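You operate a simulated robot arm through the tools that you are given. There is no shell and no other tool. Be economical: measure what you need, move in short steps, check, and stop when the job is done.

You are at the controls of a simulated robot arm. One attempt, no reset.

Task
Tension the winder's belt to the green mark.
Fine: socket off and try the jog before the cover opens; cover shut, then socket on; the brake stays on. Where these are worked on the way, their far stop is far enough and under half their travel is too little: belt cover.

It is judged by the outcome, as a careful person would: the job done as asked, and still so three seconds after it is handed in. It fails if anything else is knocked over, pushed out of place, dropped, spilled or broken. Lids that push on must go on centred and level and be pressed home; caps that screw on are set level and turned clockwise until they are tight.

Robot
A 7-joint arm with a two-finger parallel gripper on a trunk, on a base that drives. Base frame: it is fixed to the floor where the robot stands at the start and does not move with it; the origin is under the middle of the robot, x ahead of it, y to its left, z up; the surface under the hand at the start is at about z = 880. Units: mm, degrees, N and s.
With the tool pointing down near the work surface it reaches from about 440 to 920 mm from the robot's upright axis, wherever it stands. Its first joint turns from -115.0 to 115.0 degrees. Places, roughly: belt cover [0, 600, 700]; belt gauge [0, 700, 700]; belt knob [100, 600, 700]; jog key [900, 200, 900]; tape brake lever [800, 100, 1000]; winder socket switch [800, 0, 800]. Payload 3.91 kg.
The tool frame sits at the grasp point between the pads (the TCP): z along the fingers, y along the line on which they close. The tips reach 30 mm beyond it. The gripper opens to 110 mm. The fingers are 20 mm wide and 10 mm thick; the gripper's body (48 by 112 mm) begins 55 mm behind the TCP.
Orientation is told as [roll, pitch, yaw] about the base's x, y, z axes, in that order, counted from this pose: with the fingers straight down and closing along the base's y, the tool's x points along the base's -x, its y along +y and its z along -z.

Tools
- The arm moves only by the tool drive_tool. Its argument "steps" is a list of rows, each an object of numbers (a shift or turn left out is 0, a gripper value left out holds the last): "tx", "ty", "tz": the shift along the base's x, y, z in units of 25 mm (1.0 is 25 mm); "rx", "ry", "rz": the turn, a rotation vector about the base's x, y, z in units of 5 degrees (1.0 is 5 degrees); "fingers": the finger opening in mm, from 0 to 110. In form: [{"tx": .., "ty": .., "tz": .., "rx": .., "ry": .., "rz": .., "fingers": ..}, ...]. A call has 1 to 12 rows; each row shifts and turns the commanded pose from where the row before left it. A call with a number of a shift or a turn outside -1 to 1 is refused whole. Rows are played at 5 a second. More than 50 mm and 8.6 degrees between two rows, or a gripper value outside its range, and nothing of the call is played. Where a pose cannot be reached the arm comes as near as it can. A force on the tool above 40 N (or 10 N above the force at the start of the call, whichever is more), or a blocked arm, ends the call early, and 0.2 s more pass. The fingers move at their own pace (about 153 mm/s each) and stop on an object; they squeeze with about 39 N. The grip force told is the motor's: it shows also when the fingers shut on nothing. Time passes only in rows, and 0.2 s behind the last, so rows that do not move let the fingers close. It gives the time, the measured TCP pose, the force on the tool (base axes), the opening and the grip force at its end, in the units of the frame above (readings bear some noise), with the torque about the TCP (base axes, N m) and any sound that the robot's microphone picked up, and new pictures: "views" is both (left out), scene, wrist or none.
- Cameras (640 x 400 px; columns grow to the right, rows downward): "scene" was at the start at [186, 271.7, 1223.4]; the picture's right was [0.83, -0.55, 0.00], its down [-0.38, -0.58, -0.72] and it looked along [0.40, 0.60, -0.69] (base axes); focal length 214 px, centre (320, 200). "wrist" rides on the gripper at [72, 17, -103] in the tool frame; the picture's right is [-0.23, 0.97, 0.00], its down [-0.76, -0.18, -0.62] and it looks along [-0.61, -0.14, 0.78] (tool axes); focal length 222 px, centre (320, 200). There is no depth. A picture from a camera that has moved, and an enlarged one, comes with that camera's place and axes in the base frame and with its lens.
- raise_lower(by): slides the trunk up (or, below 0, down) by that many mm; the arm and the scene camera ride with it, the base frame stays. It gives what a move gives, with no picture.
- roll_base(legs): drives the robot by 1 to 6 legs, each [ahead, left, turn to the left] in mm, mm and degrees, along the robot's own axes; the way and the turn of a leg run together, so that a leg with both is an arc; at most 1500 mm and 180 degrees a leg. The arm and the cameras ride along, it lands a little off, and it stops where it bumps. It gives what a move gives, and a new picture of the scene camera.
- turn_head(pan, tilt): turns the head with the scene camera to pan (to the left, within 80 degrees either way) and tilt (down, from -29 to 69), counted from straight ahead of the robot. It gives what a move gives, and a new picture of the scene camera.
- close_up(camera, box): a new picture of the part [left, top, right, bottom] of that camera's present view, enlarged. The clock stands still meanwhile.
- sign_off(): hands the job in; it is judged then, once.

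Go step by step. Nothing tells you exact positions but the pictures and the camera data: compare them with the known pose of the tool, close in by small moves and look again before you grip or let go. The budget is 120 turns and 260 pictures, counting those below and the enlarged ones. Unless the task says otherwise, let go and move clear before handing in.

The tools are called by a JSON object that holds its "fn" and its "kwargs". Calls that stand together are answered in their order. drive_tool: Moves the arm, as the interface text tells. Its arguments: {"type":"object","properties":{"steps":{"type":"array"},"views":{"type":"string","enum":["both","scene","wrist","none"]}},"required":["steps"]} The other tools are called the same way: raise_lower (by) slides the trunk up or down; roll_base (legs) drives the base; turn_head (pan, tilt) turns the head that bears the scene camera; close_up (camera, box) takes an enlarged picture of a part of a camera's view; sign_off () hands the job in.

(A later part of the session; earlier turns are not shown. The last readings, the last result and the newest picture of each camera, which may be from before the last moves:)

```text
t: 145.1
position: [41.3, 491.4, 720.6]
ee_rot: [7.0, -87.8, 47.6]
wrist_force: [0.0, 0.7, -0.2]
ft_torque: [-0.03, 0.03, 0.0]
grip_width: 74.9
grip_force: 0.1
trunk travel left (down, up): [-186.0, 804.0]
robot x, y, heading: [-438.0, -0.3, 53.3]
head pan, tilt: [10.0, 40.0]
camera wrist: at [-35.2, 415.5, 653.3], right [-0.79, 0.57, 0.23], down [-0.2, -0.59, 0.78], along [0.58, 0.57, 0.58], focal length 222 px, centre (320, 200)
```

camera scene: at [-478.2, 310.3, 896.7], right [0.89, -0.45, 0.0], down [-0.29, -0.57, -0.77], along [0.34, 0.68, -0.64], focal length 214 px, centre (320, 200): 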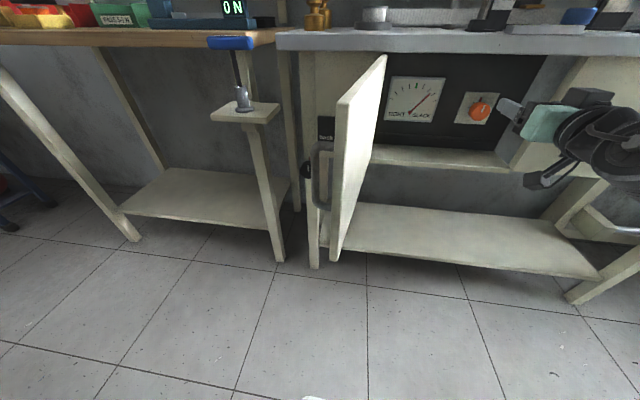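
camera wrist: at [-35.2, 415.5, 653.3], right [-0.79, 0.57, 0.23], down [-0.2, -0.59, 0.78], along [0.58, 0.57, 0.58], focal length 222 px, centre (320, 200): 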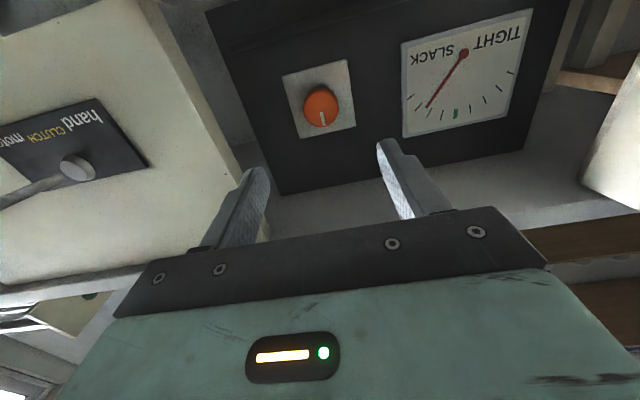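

Aligned with the knob. Driving forward 110, then the last bit by arm.

{"fn": "roll_base", "kwargs": {"legs": [[110, 0, 0]]}}

{"fn": "drive_tool", "kwargs": {"steps": [{"tz": 0}], "views": "wrist"}}

```text
t: 146.3
position: [108.3, 581.1, 721.6]
ee_rot: [6.8, -87.8, 47.5]
wrist_force: [0.3, -0.1, -0.2]
ft_torque: [-0.03, -0.03, 0.03]
grip_width: 75.0
grip_force: 0.0
trunk travel left (down, up): [-186.0, 804.0]
robot x, y, heading: [-366.7, 90.3, 53.0]
head pan, tilt: [10.0, 40.0]
camera scene: at [-410.8, 399.7, 839.7], right [0.89, -0.45, 0.0], down [-0.29, -0.57, -0.77], along [0.35, 0.68, -0.64], focal length 214 px, centre (320, 200)
```

scene: 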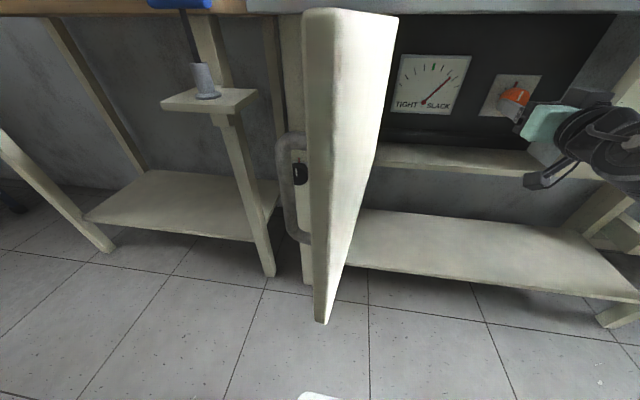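

```text
t: 146.7
position: [107.5, 581.6, 721.7]
ee_rot: [6.4, -87.8, 48.0]
wrist_force: [-0.6, 0.4, -0.4]
ft_torque: [-0.01, -0.04, 0.01]
grip_width: 75.0
grip_force: 0.2
trunk travel left (down, up): [-186.0, 804.0]
robot x, y, heading: [-370.3, 87.3, 53.0]
head pan, tilt: [10.0, 40.0]
camera wrist: at [32.3, 504.2, 653.3], right [-0.79, 0.57, 0.23], down [-0.2, -0.59, 0.78], along [0.59, 0.57, 0.58], focal length 222 px, centre (320, 200)
```

wrist: 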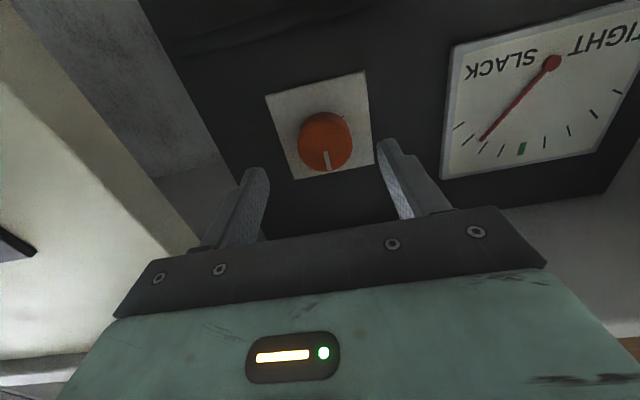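

{"fn": "drive_tool", "kwargs": {"steps": [{"tx": 0.234, "ty": 0.325}, {"tx": 0.234, "ty": 0.325}, {"tx": 0.234, "ty": 0.325}, {"tx": 0.234, "ty": 0.325}], "views": "both"}}

```text
t: 147.7
position: [126.6, 610.2, 728.8]
ee_rot: [6.5, -87.5, 48.0]
wrist_force: [0.7, 1.0, -0.1]
ft_torque: [-0.02, 0.01, -0.02]
grip_width: 74.8
grip_force: 0.1
out of reach, approached as far as the arm can: row 3, 4
trunk travel left (down, up): [-186.0, 804.0]
robot x, y, heading: [-366.3, 92.1, 53.0]
head pan, tilt: [10.0, 40.0]
camera scene: at [-410.8, 399.7, 839.7], right [0.89, -0.45, 0.0], down [-0.29, -0.57, -0.77], along [0.35, 0.68, -0.64], focal length 214 px, centre (320, 200)
camera wrist: at [50.6, 534.1, 660.3], right [-0.78, 0.58, 0.23], down [-0.2, -0.59, 0.79], along [0.59, 0.57, 0.57], focal length 222 px, centre (320, 200)
```

scene: 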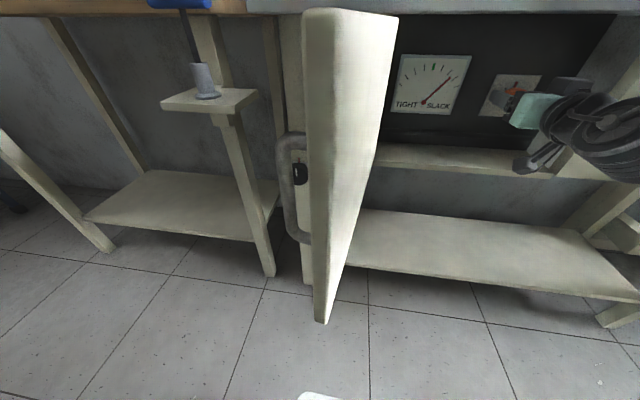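
wrist: 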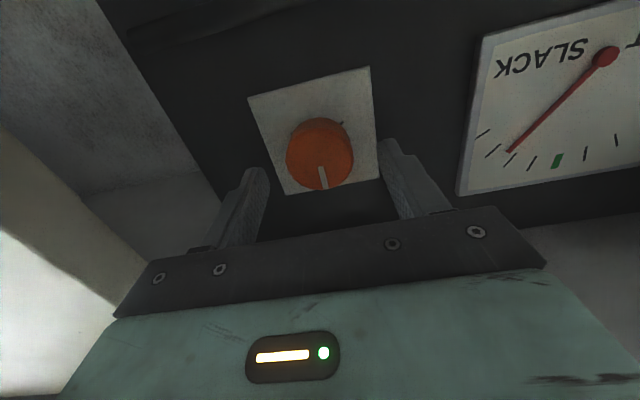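

Tips are level with the knob's face. I'll lower 8 mm and go forward 16 with the base.

{"fn": "raise_lower", "kwargs": {"by": -8}}

{"fn": "roll_base", "kwargs": {"legs": [[16, 0, 0]]}}

{"fn": "drive_tool", "kwargs": {"steps": [{"tz": 0}], "views": "wrist"}}

```text
t: 148.2
position: [127.4, 610.5, 720.3]
ee_rot: [6.2, -87.6, 48.0]
wrist_force: [-0.2, 0.9, -0.2]
ft_torque: [0.0, 0.0, -0.01]
grip_width: 74.9
grip_force: 0.0
trunk travel left (down, up): [-178.0, 812.0]
robot x, y, heading: [-366.3, 87.5, 53.3]
head pan, tilt: [10.0, 40.0]
```

```text
t: 149.0
position: [136.4, 623.2, 720.2]
ee_rot: [6.2, -87.6, 48.1]
wrist_force: [-0.6, -0.2, -0.1]
ft_torque: [-0.01, 0.01, 0.0]
grip_width: 75.0
grip_force: 0.0
trunk travel left (down, up): [-178.0, 812.0]
robot x, y, heading: [-360.3, 100.2, 53.2]
head pan, tilt: [10.0, 40.0]
camera scene: at [-401.2, 412.6, 831.7], right [0.89, -0.45, 0.0], down [-0.29, -0.57, -0.77], along [0.35, 0.68, -0.64], focal length 214 px, centre (320, 200)
```

scene: 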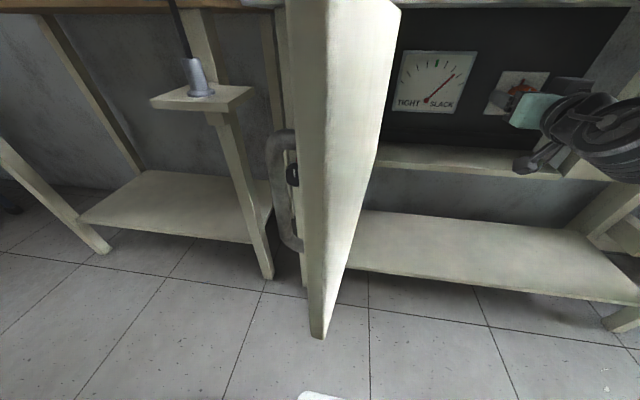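

```text
t: 149.4
position: [135.7, 624.1, 720.7]
ee_rot: [6.2, -87.5, 48.0]
wrist_force: [-0.4, 0.3, -0.5]
ft_torque: [-0.01, -0.02, 0.0]
grip_width: 75.0
grip_force: 0.0
trunk travel left (down, up): [-178.0, 812.0]
robot x, y, heading: [-363.1, 103.7, 53.1]
head pan, tilt: [10.0, 40.0]
camera wrist: at [60.1, 547.0, 652.3], right [-0.78, 0.58, 0.23], down [-0.2, -0.59, 0.79], along [0.59, 0.57, 0.57], focal length 222 px, centre (320, 200)
```

wrist: 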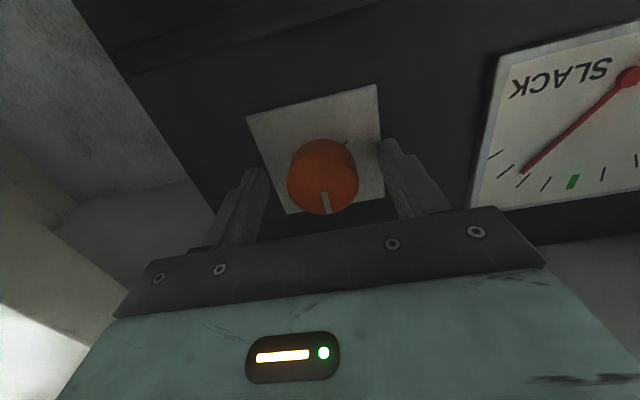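

The fingertips overlap the knob by about 14 mm. Closing.

{"fn": "drive_tool", "kwargs": {"steps": [{"fingers": 20}, {}, {}], "views": "wrist"}}

```text
t: 150.2
position: [134.5, 625.0, 720.5]
ee_rot: [5.0, -87.5, 49.6]
wrist_force: [-7.7, 11.5, 0.6]
ft_torque: [-0.31, 0.2, 0.44]
grip_width: 41.4
grip_force: 45.6
trunk travel left (down, up): [-178.0, 812.0]
robot x, y, heading: [-362.0, 99.7, 53.3]
head pan, tilt: [10.0, 40.0]
camera wrist: at [59.0, 547.7, 652.3], right [-0.79, 0.57, 0.23], down [-0.2, -0.59, 0.79], along [0.59, 0.57, 0.57], focal length 222 px, centre (320, 200)
```

wrist: 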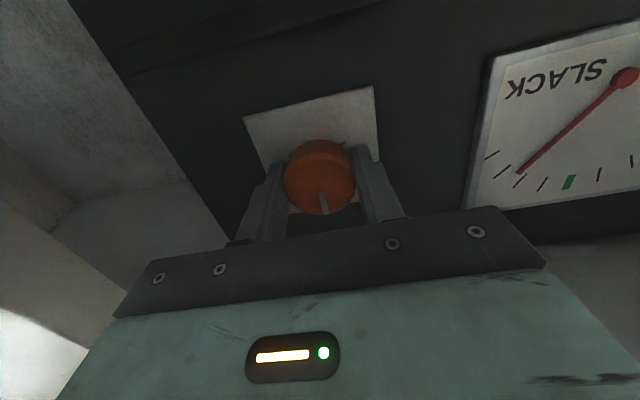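

Gripped. I'll turn clockwise a little (as seen from the front), and watch the needle.

{"fn": "drive_tool", "kwargs": {"steps": [{"tx": -0.05, "ty": 0.035}, {"rx": 0.584, "ry": 0.812}, {"rx": 0.584, "ry": 0.812}, {"rx": 0.584, "ry": 0.812}], "views": "wrist"}}

{"fn": "close_up", "kwargs": {"camera": "scene", "box": [385, 35, 565, 135]}}

```text
t: 151.2
position: [135.3, 624.2, 720.8]
ee_rot: [80.5, -74.5, -26.2]
wrist_force: [-0.3, 11.1, -2.0]
ft_torque: [-0.29, 0.21, 1.67]
grip_width: 41.3
grip_force: 45.2
trunk travel left (down, up): [-178.0, 812.0]
robot x, y, heading: [-359.1, 102.7, 53.2]
head pan, tilt: [10.0, 40.0]
camera wrist: at [44.2, 558.1, 659.5], right [-0.7, 0.53, 0.48], down [-0.04, -0.7, 0.71], along [0.71, 0.48, 0.51], focal length 222 px, centre (320, 200)
```

wrist: 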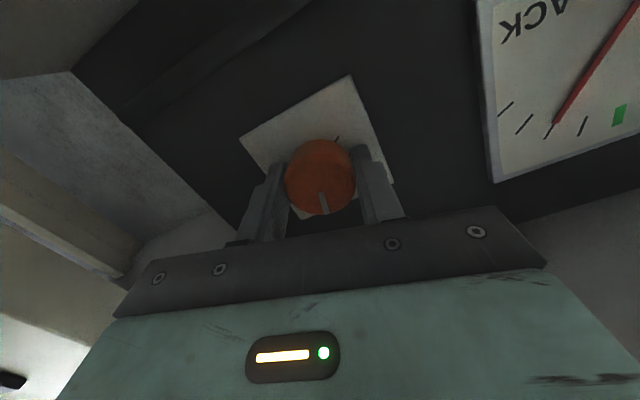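

```text
3.56 times, centred on (475, 85) of scene
camera zoom: at [-401.1, 412.8, 831.6], right [0.89, -0.45, 0.0], down [-0.29, -0.57, -0.77], along [0.35, 0.68, -0.64], focal length 763 px, centre (-231, 609)
```

zoom: 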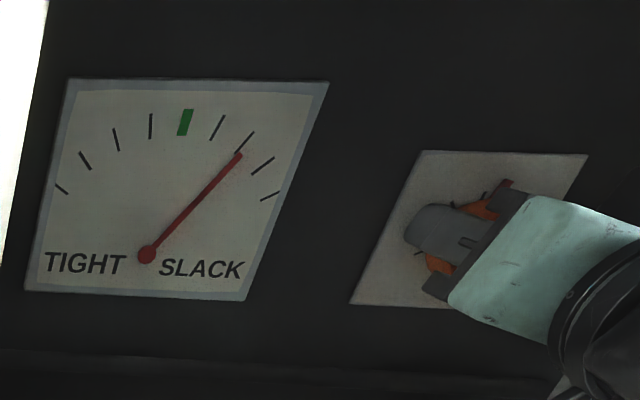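

The needle moves toward green (clockwise tightens). Turning on by 30°.

{"fn": "drive_tool", "kwargs": {"steps": [{"rx": 0.584, "ry": 0.812}, {"rx": 0.584, "ry": 0.812}, {"rx": 0.584, "ry": 0.812}, {"rx": 0.584, "ry": 0.812}, {"rx": 0.584, "ry": 0.812}, {"rx": 0.584, "ry": 0.812}], "views": "none"}}

{"fn": "close_up", "kwargs": {"camera": "scene", "box": [385, 35, 565, 135]}}

```text
t: 151.8
position: [134.1, 619.4, 728.7]
ee_rot: [79.9, -66.6, -27.4]
wrist_force: [8.6, 7.3, -14.0]
ft_torque: [0.19, -0.24, 0.43]
grip_width: 42.1
grip_force: 22.0
out of reach, approached as far as the arm can: row 1, 2
trunk travel left (down, up): [-178.0, 812.0]
robot x, y, heading: [-360.7, 100.1, 53.1]
head pan, tilt: [10.0, 40.0]
stopped in row 2: the force on the tool passed its limit at 64 N (the readings are from after the stop); the commanded pose is now the measured one
```

```text
3.56 times, centred on (475, 85) of scene
camera zoom: at [-400.1, 412.9, 831.7], right [0.89, -0.45, 0.0], down [-0.29, -0.57, -0.77], along [0.35, 0.68, -0.64], focal length 763 px, centre (-231, 609)
```

zoom: 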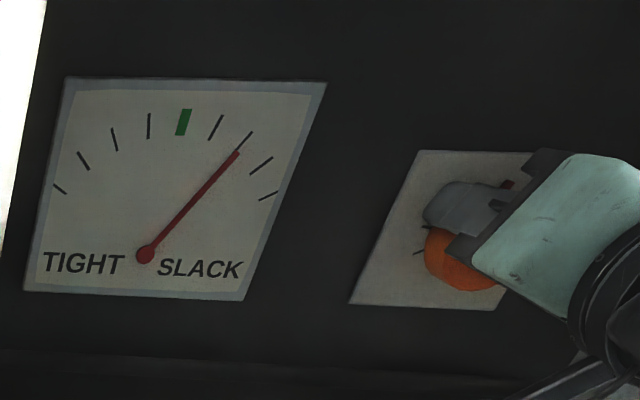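

The wrist reached its limit and slipped off. I'll open, back out 35 mm, rotate the hand back counter-clockwise, and then regrip for a longer clockwise stroke.

{"fn": "drive_tool", "kwargs": {"steps": [{"fingers": 80}, {}, {"tx": -0.4, "ty": -0.56}, {"tx": -0.4, "ty": -0.56}, {"rx": -0.584, "ry": -0.812}, {"rx": -0.584, "ry": -0.812}, {"rx": -0.584, "ry": -0.812}, {"rx": -0.584, "ry": -0.812}, {"rx": -0.584, "ry": -0.812}], "views": "wrist"}}

```text
t: 153.8
position: [113.4, 591.7, 729.4]
ee_rot: [-36.3, -86.4, 88.1]
wrist_force: [0.2, 0.2, 0.3]
ft_torque: [-0.02, -0.02, -0.03]
grip_width: 80.0
grip_force: 0.0
trunk travel left (down, up): [-178.0, 812.0]
robot x, y, heading: [-357.8, 99.1, 53.2]
head pan, tilt: [10.0, 40.0]
camera wrist: at [37.3, 516.9, 661.6], right [-0.77, 0.62, 0.19], down [-0.24, -0.55, 0.8], along [0.6, 0.56, 0.57], focal length 222 px, centre (320, 200)
```

wrist: 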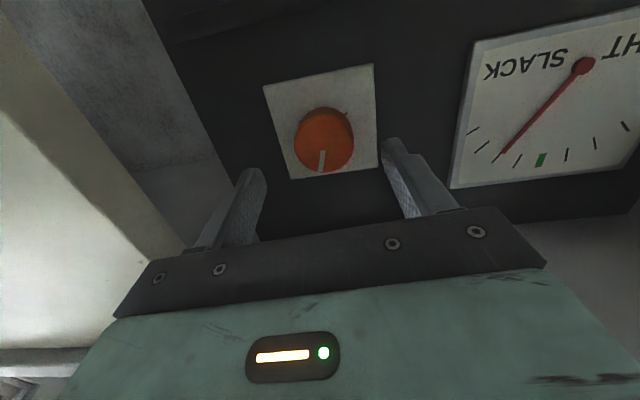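

Now rotating the hand counter-clockwise by 50° in free position.

{"fn": "drive_tool", "kwargs": {"steps": [{"rx": -0.584, "ry": -0.812}, {"rx": -0.584, "ry": -0.812}, {"rx": -0.584, "ry": -0.812}, {"rx": -0.584, "ry": -0.812}, {"rx": -0.584, "ry": -0.812}, {"rx": -0.584, "ry": -0.812}, {"rx": -0.584, "ry": -0.812}, {"rx": -0.584, "ry": -0.812}, {"rx": -0.584, "ry": -0.812}, {"rx": -0.584, "ry": -0.812}], "views": "wrist"}}

{"fn": "close_up", "kwargs": {"camera": "scene", "box": [385, 35, 565, 135]}}

```text
t: 156.0
position: [112.9, 591.7, 729.5]
ee_rot: [-90.0, -37.9, 140.4]
wrist_force: [0.1, 0.0, -0.5]
ft_torque: [0.02, -0.03, -0.01]
grip_width: 79.9
grip_force: 0.0
trunk travel left (down, up): [-178.0, 812.0]
robot x, y, heading: [-361.8, 103.4, 53.3]
head pan, tilt: [10.0, 40.0]
camera wrist: at [83.6, 482.7, 671.9], right [-0.6, 0.5, -0.63], down [-0.78, -0.17, 0.61], along [0.2, 0.85, 0.48], focal length 222 px, centre (320, 200)
```

wrist: 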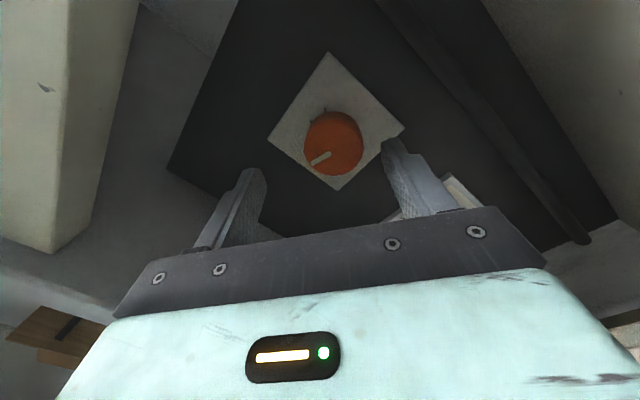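

```text
3.56 times, centred on (475, 85) of scene
camera zoom: at [-400.6, 412.4, 831.7], right [0.89, -0.45, 0.0], down [-0.29, -0.57, -0.77], along [0.35, 0.68, -0.64], focal length 763 px, centre (-231, 609)
```

zoom: 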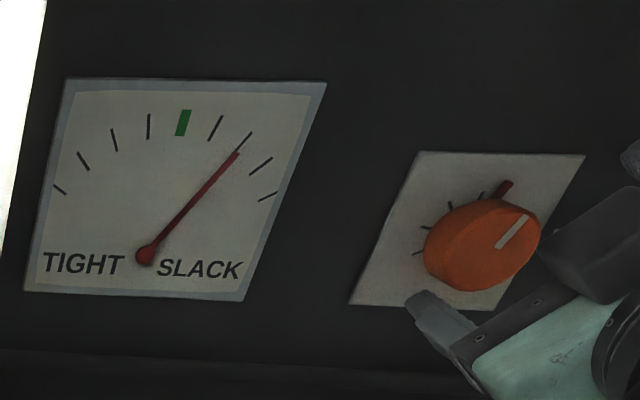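

Free rotation works that way. Now correct height and small yaw, and move forward over the knob.

{"fn": "drive_tool", "kwargs": {"steps": [{"tz": -0.36, "rz": 0.8}, {"tx": 0.3, "ty": 0.42}, {"tx": 0.3, "ty": 0.42}, {"tx": 0.3, "ty": 0.42}], "views": "wrist"}}

```text
t: 156.7
position: [128.6, 586.4, 741.1]
ee_rot: [-91.4, -37.8, 139.7]
wrist_force: [-7.8, -10.5, -3.8]
ft_torque: [-0.46, 0.27, 0.44]
grip_width: 81.4
grip_force: 1.1
out of reach, approached as far as the arm can: row 1, 2
trunk travel left (down, up): [-178.0, 812.0]
robot x, y, heading: [-360.3, 97.3, 53.3]
head pan, tilt: [10.0, 40.0]
stopped in row 3: the force on the tool passed its limit at 126 N (the readings are from after the stop); the commanded pose is now the measured one
camera wrist: at [97.4, 477.5, 680.3], right [-0.58, 0.52, -0.63], down [-0.79, -0.15, 0.6], along [0.21, 0.84, 0.5], focal length 222 px, centre (320, 200)
```

wrist: 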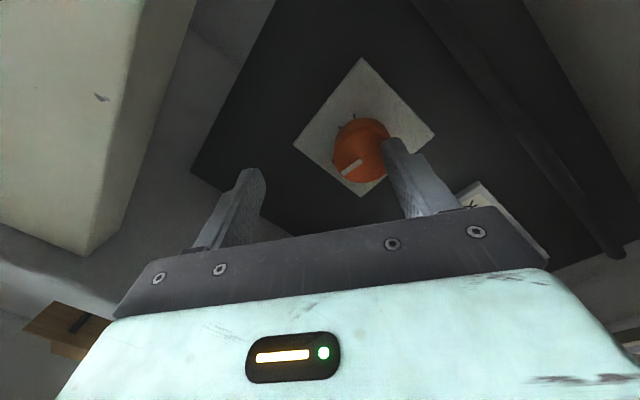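

The arm is at the edge of its reach, so it strayed and touched. I'll back the base out, pull the arm in a bit to get slack, and then use the base for approach.

{"fn": "roll_base", "kwargs": {"legs": [[-60, 0, 0]]}}

{"fn": "drive_tool", "kwargs": {"steps": [{"tx": -0.45, "ty": -0.6}, {"tx": -0.45, "ty": -0.6}, {"tx": -0.45, "ty": -0.6}, {"tz": -0.4, "rz": 0.5}, {"tz": -0.4, "rz": 0.5}], "views": "wrist"}}

```text
t: 157.6
position: [93.8, 537.4, 741.7]
ee_rot: [-91.8, -37.9, 139.8]
wrist_force: [0.0, -0.5, 0.5]
ft_torque: [-0.03, -0.01, 0.01]
grip_width: 80.1
grip_force: 0.0
trunk travel left (down, up): [-178.0, 812.0]
robot x, y, heading: [-393.7, 53.2, 53.2]
head pan, tilt: [10.0, 40.0]
camera scene: at [-436.8, 364.5, 831.7], right [0.89, -0.45, 0.0], down [-0.29, -0.57, -0.77], along [0.35, 0.68, -0.64], focal length 214 px, centre (320, 200)
```

scene: 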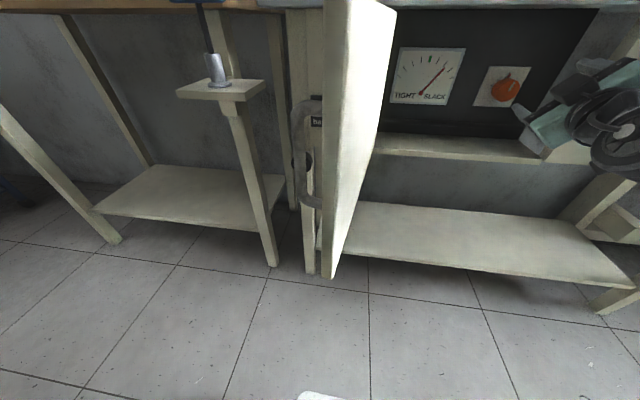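

```text
t: 158.8
position: [80.9, 533.0, 748.7]
ee_rot: [-91.6, -37.9, 144.7]
wrist_force: [0.3, -0.2, 0.1]
ft_torque: [0.02, 0.0, 0.02]
grip_width: 80.0
grip_force: 0.0
out of reach, approached as far as the arm can: row 1, 2, 3, 4, 5
trunk travel left (down, up): [-178.0, 812.0]
robot x, y, heading: [-401.0, 50.2, 53.3]
head pan, tilt: [10.0, 40.0]
camera wrist: at [58.0, 422.5, 688.5], right [-0.62, 0.47, -0.63], down [-0.77, -0.22, 0.59], along [0.14, 0.85, 0.5], focal length 222 px, centre (320, 200)
```

wrist: 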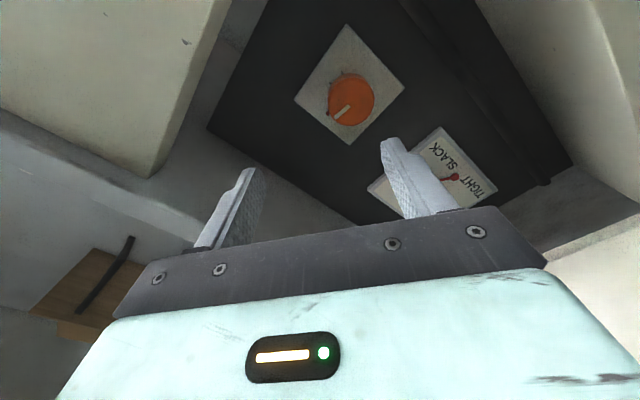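

The hand is now squared up again (axis along the panel normal). I'll keep the arm as it is and use trunk and base: down 28, left 8, forward in two legs.

{"fn": "raise_lower", "kwargs": {"by": -28}}

{"fn": "roll_base", "kwargs": {"legs": [[70, 9, 0]]}}

{"fn": "drive_tool", "kwargs": {"steps": [{"tz": 0}], "views": "wrist"}}

```text
t: 159.6
position: [79.7, 531.9, 721.1]
ee_rot: [-91.5, -37.9, 144.8]
wrist_force: [0.3, 0.3, -0.6]
ft_torque: [0.03, -0.01, -0.05]
grip_width: 80.3
grip_force: 0.1
trunk travel left (down, up): [-150.0, 840.0]
robot x, y, heading: [-392.1, 54.7, 53.0]
head pan, tilt: [10.0, 40.0]
```

```text
t: 160.6
position: [117.6, 594.7, 720.4]
ee_rot: [-91.6, -37.9, 144.6]
wrist_force: [-0.1, -0.1, -1.2]
ft_torque: [0.02, 0.0, 0.02]
grip_width: 80.2
grip_force: 0.1
trunk travel left (down, up): [-150.0, 840.0]
robot x, y, heading: [-359.3, 117.8, 53.2]
head pan, tilt: [10.0, 40.0]
camera scene: at [-401.0, 426.4, 803.7], right [0.89, -0.45, 0.0], down [-0.29, -0.57, -0.77], along [0.35, 0.68, -0.64], focal length 214 px, centre (320, 200)
```

scene: 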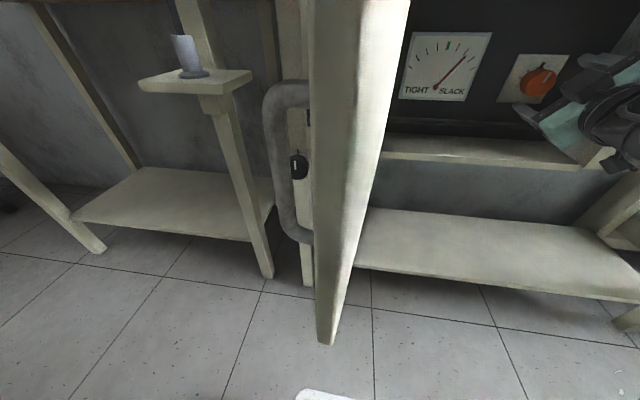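

```text
t: 161.0
position: [117.1, 594.3, 719.9]
ee_rot: [-91.6, -37.9, 144.7]
wrist_force: [-0.4, -0.1, 1.1]
ft_torque: [0.0, 0.03, 0.02]
grip_width: 79.8
grip_force: 0.1
trunk travel left (down, up): [-150.0, 840.0]
robot x, y, heading: [-362.2, 117.5, 53.0]
head pan, tilt: [10.0, 40.0]
camera wrist: at [93.9, 483.3, 660.5], right [-0.62, 0.47, -0.63], down [-0.77, -0.22, 0.59], along [0.14, 0.85, 0.5], focal length 222 px, centre (320, 200)
```

wrist: 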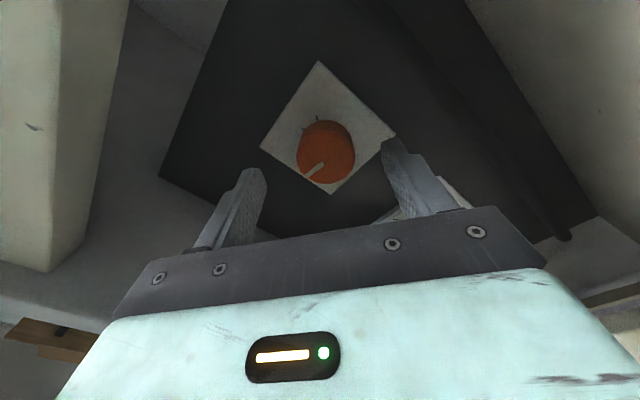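

Well centred. Forward 35 more and close.

{"fn": "roll_base", "kwargs": {"legs": [[35, 2, 0]]}}

{"fn": "drive_tool", "kwargs": {"steps": [{"fingers": 20}, {}, {}], "views": "wrist"}}

```text
t: 161.8
position: [137.2, 622.0, 721.2]
ee_rot: [-91.6, -37.9, 144.6]
wrist_force: [-0.7, 0.0, -0.2]
ft_torque: [0.0, 0.0, 0.01]
grip_width: 80.2
grip_force: 0.1
trunk travel left (down, up): [-150.0, 840.0]
robot x, y, heading: [-340.7, 143.3, 53.3]
head pan, tilt: [10.0, 40.0]
camera scene: at [-381.7, 455.5, 803.7], right [0.89, -0.45, 0.0], down [-0.29, -0.57, -0.77], along [0.35, 0.68, -0.64], focal length 214 px, centre (320, 200)
```

scene: 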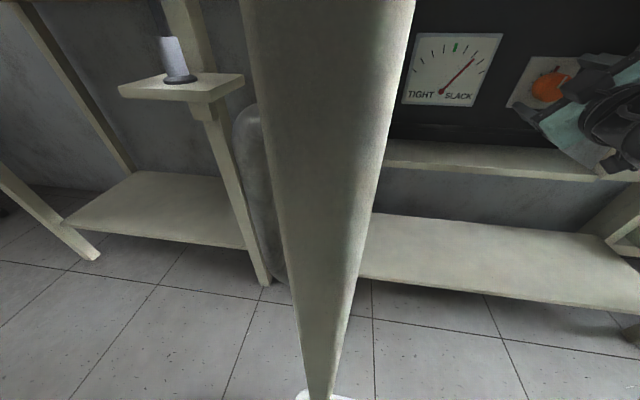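

```text
t: 162.7
position: [134.3, 623.6, 719.7]
ee_rot: [-91.4, -37.8, 144.7]
wrist_force: [-6.6, 5.9, -14.0]
ft_torque: [-1.17, 0.8, 1.26]
grip_width: 42.2
grip_force: 44.9
trunk travel left (down, up): [-150.0, 840.0]
robot x, y, heading: [-339.5, 145.1, 53.1]
head pan, tilt: [10.0, 40.0]
camera wrist: at [112.3, 512.9, 659.3], right [-0.62, 0.47, -0.63], down [-0.77, -0.22, 0.6], along [0.14, 0.86, 0.5], focal length 222 px, centre (320, 200)
```

wrist: 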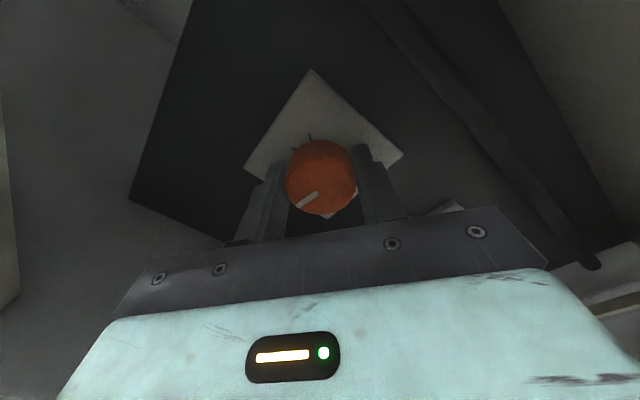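

Gripped. Turning clockwise 25° and watching the needle.

{"fn": "drive_tool", "kwargs": {"steps": [{"tx": -0.04, "ty": 0.03, "tz": -0.06, "rx": 0.584, "ry": 0.812}, {"rx": 0.584, "ry": 0.812}, {"rx": 0.584, "ry": 0.812}, {"rx": 0.584, "ry": 0.812}, {"rx": 0.584, "ry": 0.812}], "views": "none"}}

{"fn": "close_up", "kwargs": {"camera": "scene", "box": [395, 15, 575, 115]}}

```text
t: 163.8
position: [133.9, 622.8, 718.7]
ee_rot: [-91.9, -63.0, 145.0]
wrist_force: [-10.9, -4.8, -8.7]
ft_torque: [-1.1, 0.79, 1.18]
grip_width: 42.4
grip_force: 44.5
trunk travel left (down, up): [-150.0, 840.0]
robot x, y, heading: [-339.9, 144.3, 52.7]
head pan, tilt: [10.0, 40.0]
```

```text
3.56 times, centred on (485, 65) of scene
camera zoom: at [-381.8, 455.6, 803.6], right [0.89, -0.45, 0.0], down [-0.29, -0.57, -0.77], along [0.35, 0.68, -0.64], focal length 763 px, centre (-267, 680)
```

zoom: 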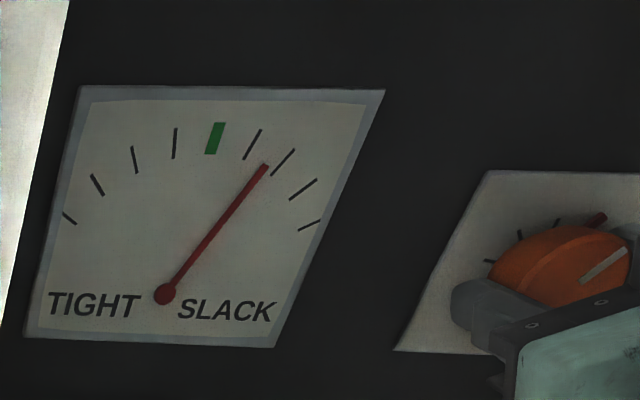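

Good, about 0.45 tick per 25°. Continuing 35°.

{"fn": "drive_tool", "kwargs": {"steps": [{"rx": 0.584, "ry": 0.812}, {"rx": 0.584, "ry": 0.812}, {"rx": 0.584, "ry": 0.812}, {"rx": 0.584, "ry": 0.812}, {"rx": 0.584, "ry": 0.812}, {"rx": 0.584, "ry": 0.812}], "views": "none"}}

{"fn": "close_up", "kwargs": {"camera": "scene", "box": [395, 15, 575, 115]}}

```text
t: 165.2
position: [134.5, 624.1, 718.3]
ee_rot: [94.7, -87.0, -41.5]
wrist_force: [-24.1, -3.8, -10.7]
ft_torque: [-0.35, 0.22, 1.57]
grip_width: 42.0
grip_force: 45.1
trunk travel left (down, up): [-150.0, 840.0]
robot x, y, heading: [-340.3, 143.7, 53.1]
head pan, tilt: [10.0, 40.0]
```

```text
3.56 times, centred on (485, 65) of scene
camera zoom: at [-382.1, 455.5, 803.6], right [0.89, -0.45, 0.0], down [-0.29, -0.57, -0.77], along [0.35, 0.68, -0.64], focal length 763 px, centre (-267, 680)
```

zoom: 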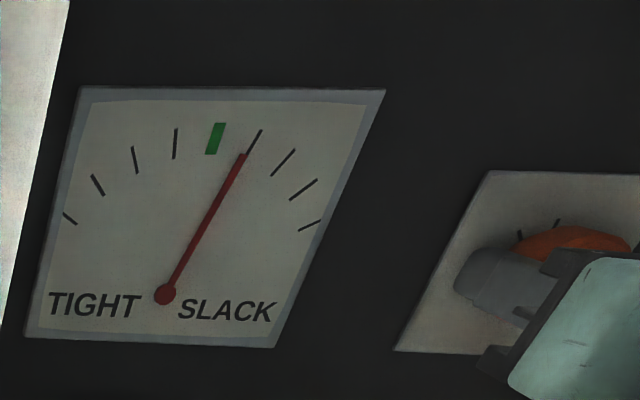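

Needle now just past the last tick before green; about 33° more. Two more rows here, then a regrip.

{"fn": "drive_tool", "kwargs": {"steps": [{"rx": 0.584, "ry": 0.812}, {"rx": 0.584, "ry": 0.812}], "views": "none"}}

{"fn": "drive_tool", "kwargs": {"steps": [{"fingers": 80}, {}, {}], "views": "wrist"}}

{"fn": "close_up", "kwargs": {"camera": "scene", "box": [395, 15, 575, 115]}}

```text
t: 165.8
position: [134.7, 624.3, 719.6]
ee_rot: [90.0, -77.1, -36.9]
wrist_force: [-30.4, -5.9, -10.8]
ft_torque: [0.13, -0.14, 1.58]
grip_width: 42.0
grip_force: 45.1
trunk travel left (down, up): [-150.0, 840.0]
robot x, y, heading: [-343.0, 144.8, 52.9]
head pan, tilt: [10.0, 40.0]
```

```text
t: 166.7
position: [136.0, 623.3, 719.0]
ee_rot: [90.3, -77.1, -37.4]
wrist_force: [-0.4, 0.1, 0.5]
ft_torque: [-0.03, -0.01, -0.01]
grip_width: 80.2
grip_force: 0.0
trunk travel left (down, up): [-150.0, 840.0]
robot x, y, heading: [-338.7, 148.2, 53.1]
head pan, tilt: [10.0, 40.0]
camera wrist: at [47.4, 561.3, 652.5], right [-0.72, 0.54, 0.44], down [-0.1, -0.7, 0.7], along [0.69, 0.46, 0.56], focal length 222 px, centre (320, 200)
```

wrist: 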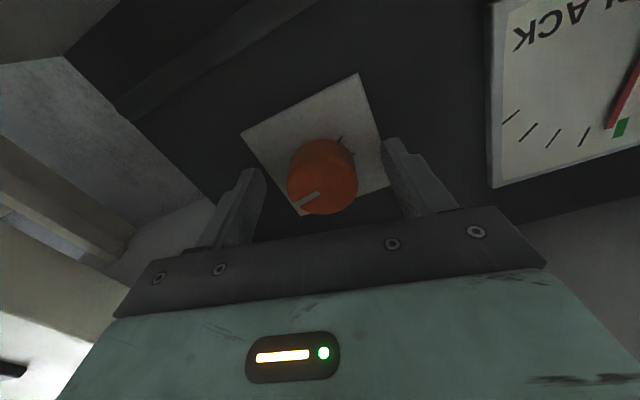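

```text
3.56 times, centred on (485, 65) of scene
camera zoom: at [-381.6, 455.7, 803.7], right [0.89, -0.45, 0.0], down [-0.29, -0.57, -0.77], along [0.35, 0.68, -0.64], focal length 763 px, centre (-267, 680)
```

zoom: 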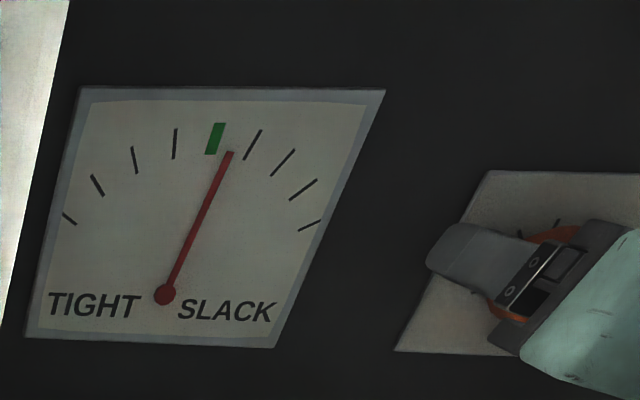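

Needle at about 4.5 of 5. I'll rotate the open hand back 30° around the knob, regrip, and turn the last ~16°.

{"fn": "drive_tool", "kwargs": {"steps": [{"rx": -0.584, "ry": -0.812}, {"rx": -0.584, "ry": -0.812}, {"rx": -0.584, "ry": -0.812}, {"rx": -0.584, "ry": -0.812}, {"rx": -0.584, "ry": -0.812}, {"rx": -0.584, "ry": -0.812}, {}], "views": "wrist"}}

```text
t: 168.2
position: [133.7, 623.2, 719.4]
ee_rot: [-92.4, -72.8, 145.4]
wrist_force: [0.7, 0.2, 0.0]
ft_torque: [-0.02, 0.01, 0.0]
grip_width: 79.8
grip_force: 0.1
trunk travel left (down, up): [-150.0, 840.0]
robot x, y, heading: [-346.7, 144.6, 53.0]
head pan, tilt: [10.0, 40.0]
camera wrist: at [77.0, 538.4, 643.4], right [-0.8, 0.6, -0.07], down [-0.42, -0.47, 0.77], along [0.43, 0.65, 0.63], focal length 222 px, centre (320, 200)
```

wrist: 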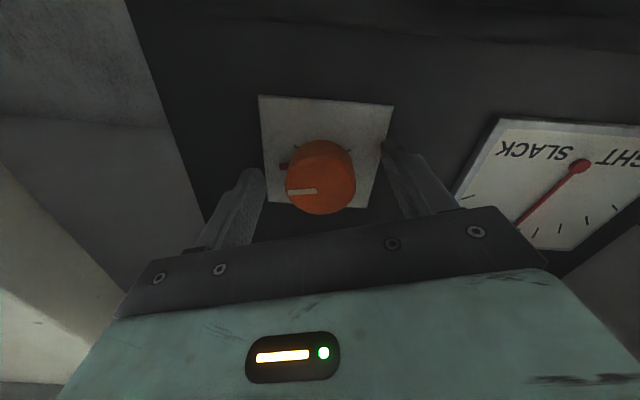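

{"fn": "drive_tool", "kwargs": {"steps": [{"fingers": 20}, {}, {}, {"rx": 0.584, "ry": 0.812}, {"rx": 0.584, "ry": 0.812}], "views": "none"}}

{"fn": "close_up", "kwargs": {"camera": "scene", "box": [395, 15, 575, 115]}}

```text
t: 169.4
position: [133.8, 624.3, 718.5]
ee_rot: [-94.4, -83.0, 147.4]
wrist_force: [-10.1, -8.7, 3.2]
ft_torque: [0.28, -0.21, 1.34]
grip_width: 41.5
grip_force: 45.6
trunk travel left (down, up): [-150.0, 840.0]
robot x, y, heading: [-338.6, 144.7, 53.1]
head pan, tilt: [10.0, 40.0]
```

```text
3.56 times, centred on (485, 65) of scene
camera zoom: at [-382.0, 455.2, 803.8], right [0.89, -0.45, 0.0], down [-0.29, -0.57, -0.77], along [0.35, 0.68, -0.64], focal length 763 px, centre (-267, 680)
```

zoom: 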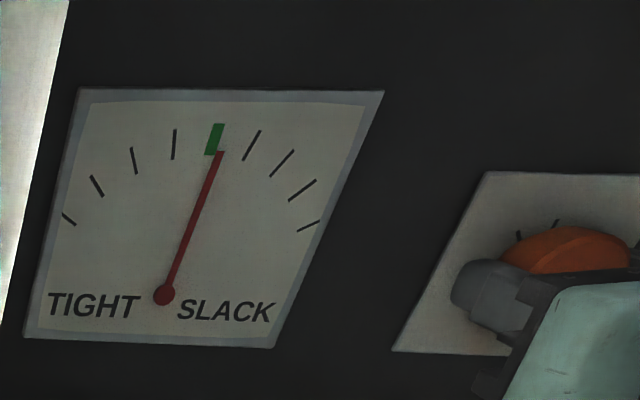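

Almost on the mark. A further 4°, then check.

{"fn": "drive_tool", "kwargs": {"steps": [{"rx": 0.47, "ry": 0.65}], "views": "wrist"}}

{"fn": "close_up", "kwargs": {"camera": "scene", "box": [400, 20, 510, 110]}}

{"fn": "close_up", "kwargs": {"camera": "wrist", "box": [440, 40, 640, 240]}}

```text
t: 169.8
position: [134.3, 624.3, 718.6]
ee_rot: [-97.7, -86.8, 150.8]
wrist_force: [-13.6, -4.3, 1.6]
ft_torque: [0.28, -0.19, 1.57]
grip_width: 41.3
grip_force: 45.2
trunk travel left (down, up): [-150.0, 840.0]
robot x, y, heading: [-340.2, 143.7, 52.6]
head pan, tilt: [10.0, 40.0]
camera wrist: at [62.0, 549.3, 644.8], right [-0.79, 0.59, 0.17], down [-0.27, -0.58, 0.77], along [0.55, 0.56, 0.62], focal length 222 px, centre (320, 200)
```

wrist: 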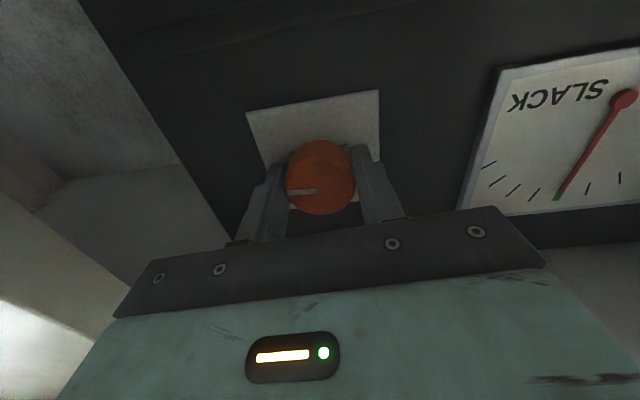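

```text
4.44 times, centred on (455, 65) of scene
camera zoom: at [-382.1, 455.3, 803.7], right [0.89, -0.45, 0.0], down [-0.29, -0.57, -0.77], along [0.35, 0.68, -0.64], focal length 953 px, centre (-280, 800)
```

zoom: 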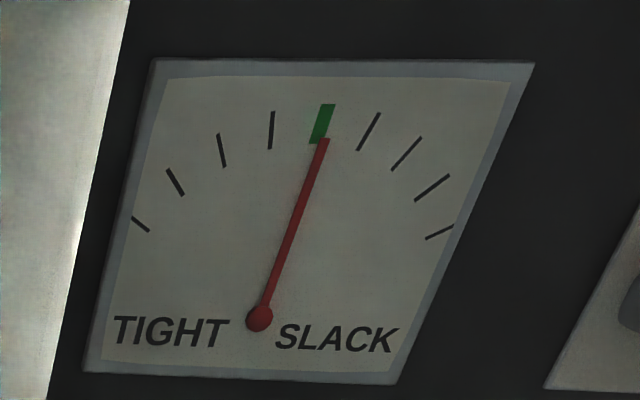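

```text
2.00 times, centred on (540, 140) of wrist
camera zoom: at [62.0, 549.3, 644.8], right [-0.79, 0.59, 0.17], down [-0.27, -0.58, 0.77], along [0.55, 0.56, 0.62], focal length 444 px, centre (-120, 320)
```

zoom: 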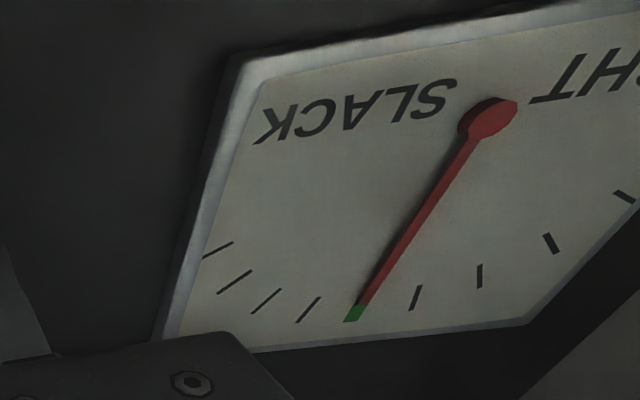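

Seen from both sides the needle is on green, a hair to the slack side. A last 2.5° turn, then release and check.

{"fn": "drive_tool", "kwargs": {"steps": [{"rx": 0.31, "ry": 0.43}, {}, {"fingers": 80}, {}, {}], "views": "none"}}

{"fn": "close_up", "kwargs": {"camera": "scene", "box": [400, 20, 510, 110]}}

{"fn": "close_up", "kwargs": {"camera": "wrist", "box": [440, 40, 640, 240]}}

```text
t: 171.1
position: [135.5, 624.6, 718.4]
ee_rot: [-131.9, -89.5, -175.3]
wrist_force: [0.1, 0.9, 0.0]
ft_torque: [-0.01, 0.01, -0.01]
grip_width: 79.8
grip_force: 0.0
trunk travel left (down, up): [-150.0, 840.0]
robot x, y, heading: [-339.2, 142.0, 53.1]
head pan, tilt: [10.0, 40.0]
```

```text
4.44 times, centred on (455, 65) of scene
camera zoom: at [-381.6, 455.6, 803.7], right [0.89, -0.45, 0.0], down [-0.29, -0.57, -0.77], along [0.35, 0.68, -0.64], focal length 953 px, centre (-280, 800)
```

zoom: 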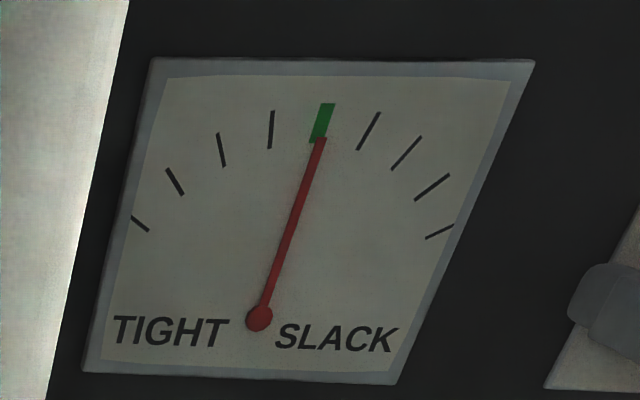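

```text
2.00 times, centred on (540, 140) of wrist
camera zoom: at [60.7, 551.6, 645.0], right [-0.78, 0.59, 0.22], down [-0.24, -0.6, 0.76], along [0.58, 0.54, 0.61], focal length 444 px, centre (-120, 320)
```

zoom: 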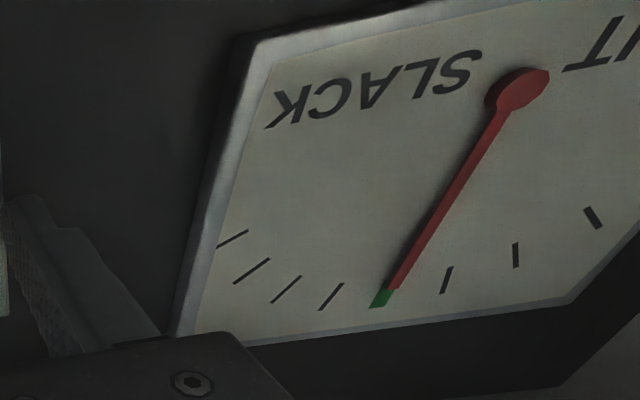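

The needle sits centred on the green mark and the knob is released. I'll back the hand out, lift it above door height, and turn the robot right to go round for shutting the door.

{"fn": "roll_base", "kwargs": {"legs": [[-130, 0, 0]]}}

{"fn": "raise_lower", "kwargs": {"by": 270}}

{"fn": "roll_base", "kwargs": {"legs": [[0, 0, -45]]}}

```text
t: 172.3
position: [57.4, 518.4, 718.4]
ee_rot: [-130.9, -89.5, -176.1]
wrist_force: [0.6, 1.1, -0.7]
ft_torque: [0.02, -0.02, 0.02]
grip_width: 80.2
grip_force: 0.1
trunk travel left (down, up): [-150.0, 840.0]
robot x, y, heading: [-417.6, 37.6, 52.9]
head pan, tilt: [10.0, 40.0]
camera scene: at [-460.1, 351.0, 803.7], right [0.89, -0.45, 0.0], down [-0.29, -0.57, -0.77], along [0.35, 0.68, -0.64], focal length 214 px, centre (320, 200)
```

scene: 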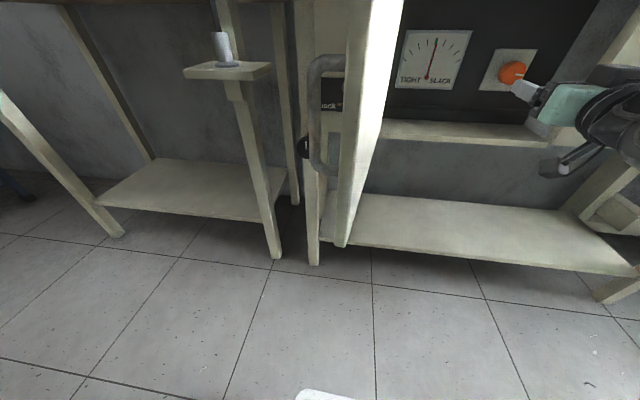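

```text
t: 175.1
position: [57.4, 519.9, 988.1]
ee_rot: [-131.0, -89.6, -176.0]
wrist_force: [0.5, 0.2, -0.5]
ft_torque: [0.01, 0.03, 0.02]
grip_width: 80.2
grip_force: 0.1
trunk travel left (down, up): [-420.0, 570.0]
robot x, y, heading: [-422.1, 42.3, 53.0]
head pan, tilt: [10.0, 40.0]
```

```text
t: 177.5
position: [255.8, 43.4, 988.1]
ee_rot: [-130.9, -89.5, 138.8]
wrist_force: [0.4, -0.8, -0.2]
ft_torque: [0.0, 0.03, -0.03]
grip_width: 79.9
grip_force: 0.1
trunk travel left (down, up): [-420.0, 570.0]
robot x, y, heading: [-420.5, 38.7, 8.1]
head pan, tilt: [10.0, 40.0]
camera scene: at [-228.3, 288.0, 1073.7], right [0.31, -0.95, 0.0], down [-0.61, -0.2, -0.77], along [0.73, 0.24, -0.64], focal length 214 px, centre (320, 200)
```

scene: 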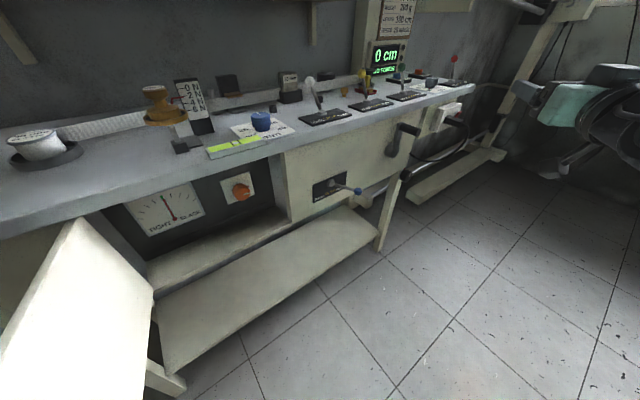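

Now translate back-left along the bench front, to stand left of the open door facing it obliquely.

{"fn": "roll_base", "kwargs": {"legs": [[-580, 562, 0]]}}

{"fn": "turn_head", "kwargs": {"pan": 5, "tilt": 35}}

```text
t: 181.9
position: [-411.8, 520.5, 988.2]
ee_rot: [-131.0, -89.5, 139.9]
wrist_force: [0.1, -0.3, -0.2]
ft_torque: [-0.03, 0.03, -0.02]
grip_width: 80.0
grip_force: 0.0
trunk travel left (down, up): [-420.0, 570.0]
robot x, y, heading: [-1088.1, 504.1, 8.9]
head pan, tilt: [10.0, 40.0]
camera scene: at [-899.8, 756.2, 1073.7], right [0.33, -0.95, 0.0], down [-0.61, -0.21, -0.77], along [0.72, 0.25, -0.64], focal length 214 px, centre (320, 200)
```

scene: 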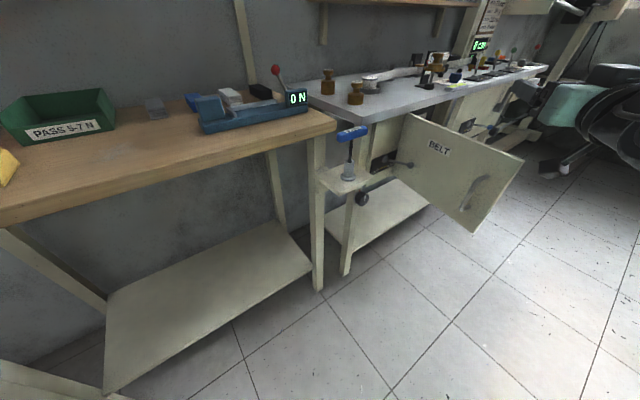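

```text
t: 182.6
position: [-412.2, 519.8, 988.0]
ee_rot: [-131.5, -89.6, 140.5]
wrist_force: [0.3, 0.2, 0.3]
ft_torque: [0.01, -0.01, 0.01]
grip_width: 80.1
grip_force: 0.0
trunk travel left (down, up): [-420.0, 570.0]
robot x, y, heading: [-1087.7, 509.2, 9.2]
head pan, tilt: [5.0, 35.0]
camera scene: at [-894.8, 749.9, 1081.2], right [0.24, -0.97, 0.0], down [-0.56, -0.14, -0.82], along [0.79, 0.2, -0.57], focal length 214 px, centre (320, 200)
```

scene: 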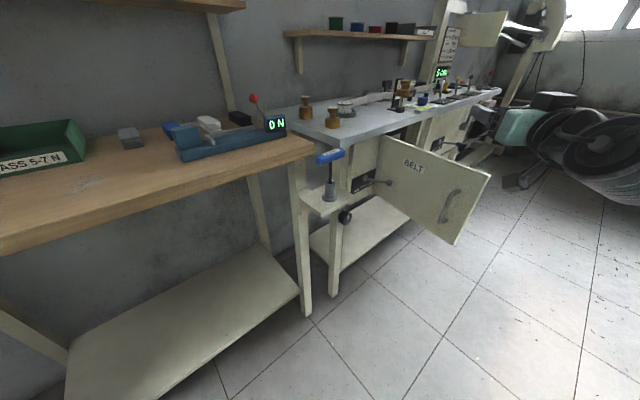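

The door stands about 100° open and the hand is nearly above it. I'll back 80 mm, close the fingers, and lower to door height.

{"fn": "roll_base", "kwargs": {"legs": [[-80, 0, 0]]}}

{"fn": "drive_tool", "kwargs": {"steps": [{"fingers": 0}, {}], "views": "none"}}

{"fn": "raise_lower", "kwargs": {"by": -240}}

{"fn": "drive_tool", "kwargs": {"steps": [{"tz": 0}], "views": "both"}}

```text
t: 183.6
position: [-489.4, 508.4, 989.5]
ee_rot: [-131.2, -89.6, 140.1]
wrist_force: [-0.4, 0.1, 0.2]
ft_torque: [0.0, -0.01, 0.01]
grip_width: 79.9
grip_force: 0.0
trunk travel left (down, up): [-420.0, 570.0]
robot x, y, heading: [-1165.8, 492.0, 9.6]
head pan, tilt: [5.0, 35.0]
camera scene: at [-972.9, 737.6, 1081.2], right [0.24, -0.97, 0.0], down [-0.56, -0.14, -0.82], along [0.79, 0.2, -0.57], focal length 214 px, centre (320, 200)
```

scene: 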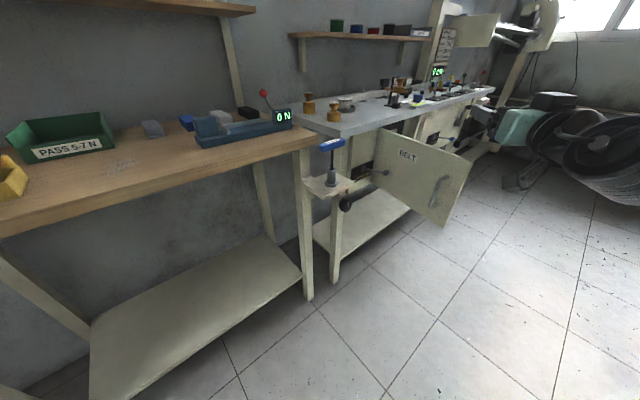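

```text
t: 184.2
position: [-488.7, 508.0, 989.2]
ee_rot: [-131.8, -89.6, 140.8]
wrist_force: [0.6, -1.0, -0.1]
ft_torque: [-0.01, -0.05, -0.01]
grip_width: 0.2
grip_force: 37.5
trunk travel left (down, up): [-420.0, 570.0]
robot x, y, heading: [-1168.3, 493.0, 9.2]
head pan, tilt: [5.0, 35.0]
```

```text
t: 186.7
position: [-489.2, 508.1, 749.6]
ee_rot: [-131.3, -89.5, 140.4]
wrist_force: [-0.4, 0.4, 0.1]
ft_torque: [0.0, 0.01, 0.0]
grip_width: 0.0
grip_force: 37.9
trunk travel left (down, up): [-180.0, 810.0]
robot x, y, heading: [-1163.9, 496.8, 9.5]
head pan, tilt: [5.0, 35.0]
```

```text
t: 187.1
position: [-489.6, 508.1, 749.7]
ee_rot: [-131.1, -89.4, 140.2]
wrist_force: [-0.2, -0.4, 0.3]
ft_torque: [0.03, -0.07, -0.01]
grip_width: 0.1
grip_force: 37.3
trunk travel left (down, up): [-180.0, 810.0]
robot x, y, heading: [-1163.8, 492.6, 9.2]
head pan, tilt: [5.0, 35.0]
camera scene: at [-972.9, 737.6, 841.3], right [0.24, -0.97, 0.0], down [-0.56, -0.14, -0.82], along [0.79, 0.2, -0.57], focal length 214 px, centre (320, 200)
camera wrist: at [-593.3, 508.4, 675.1], right [-0.15, 0.96, 0.22], down [-0.59, -0.27, 0.76], along [0.79, -0.01, 0.61], focal length 222 px, centre (320, 200)
```

scene: 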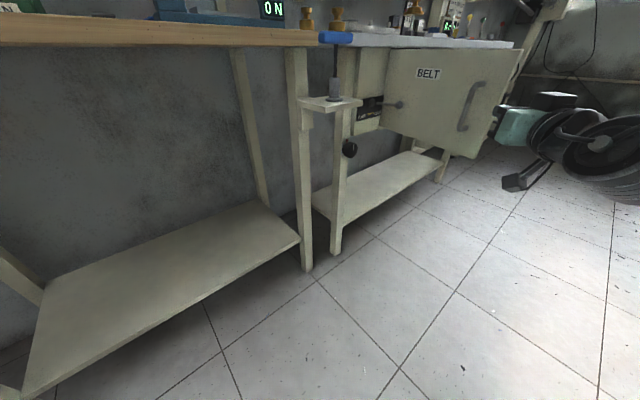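
wrist: 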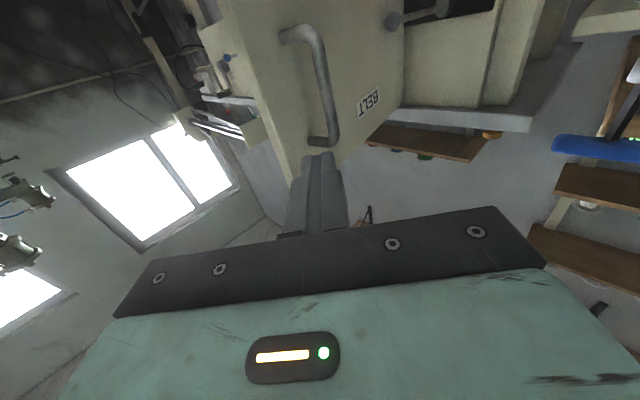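

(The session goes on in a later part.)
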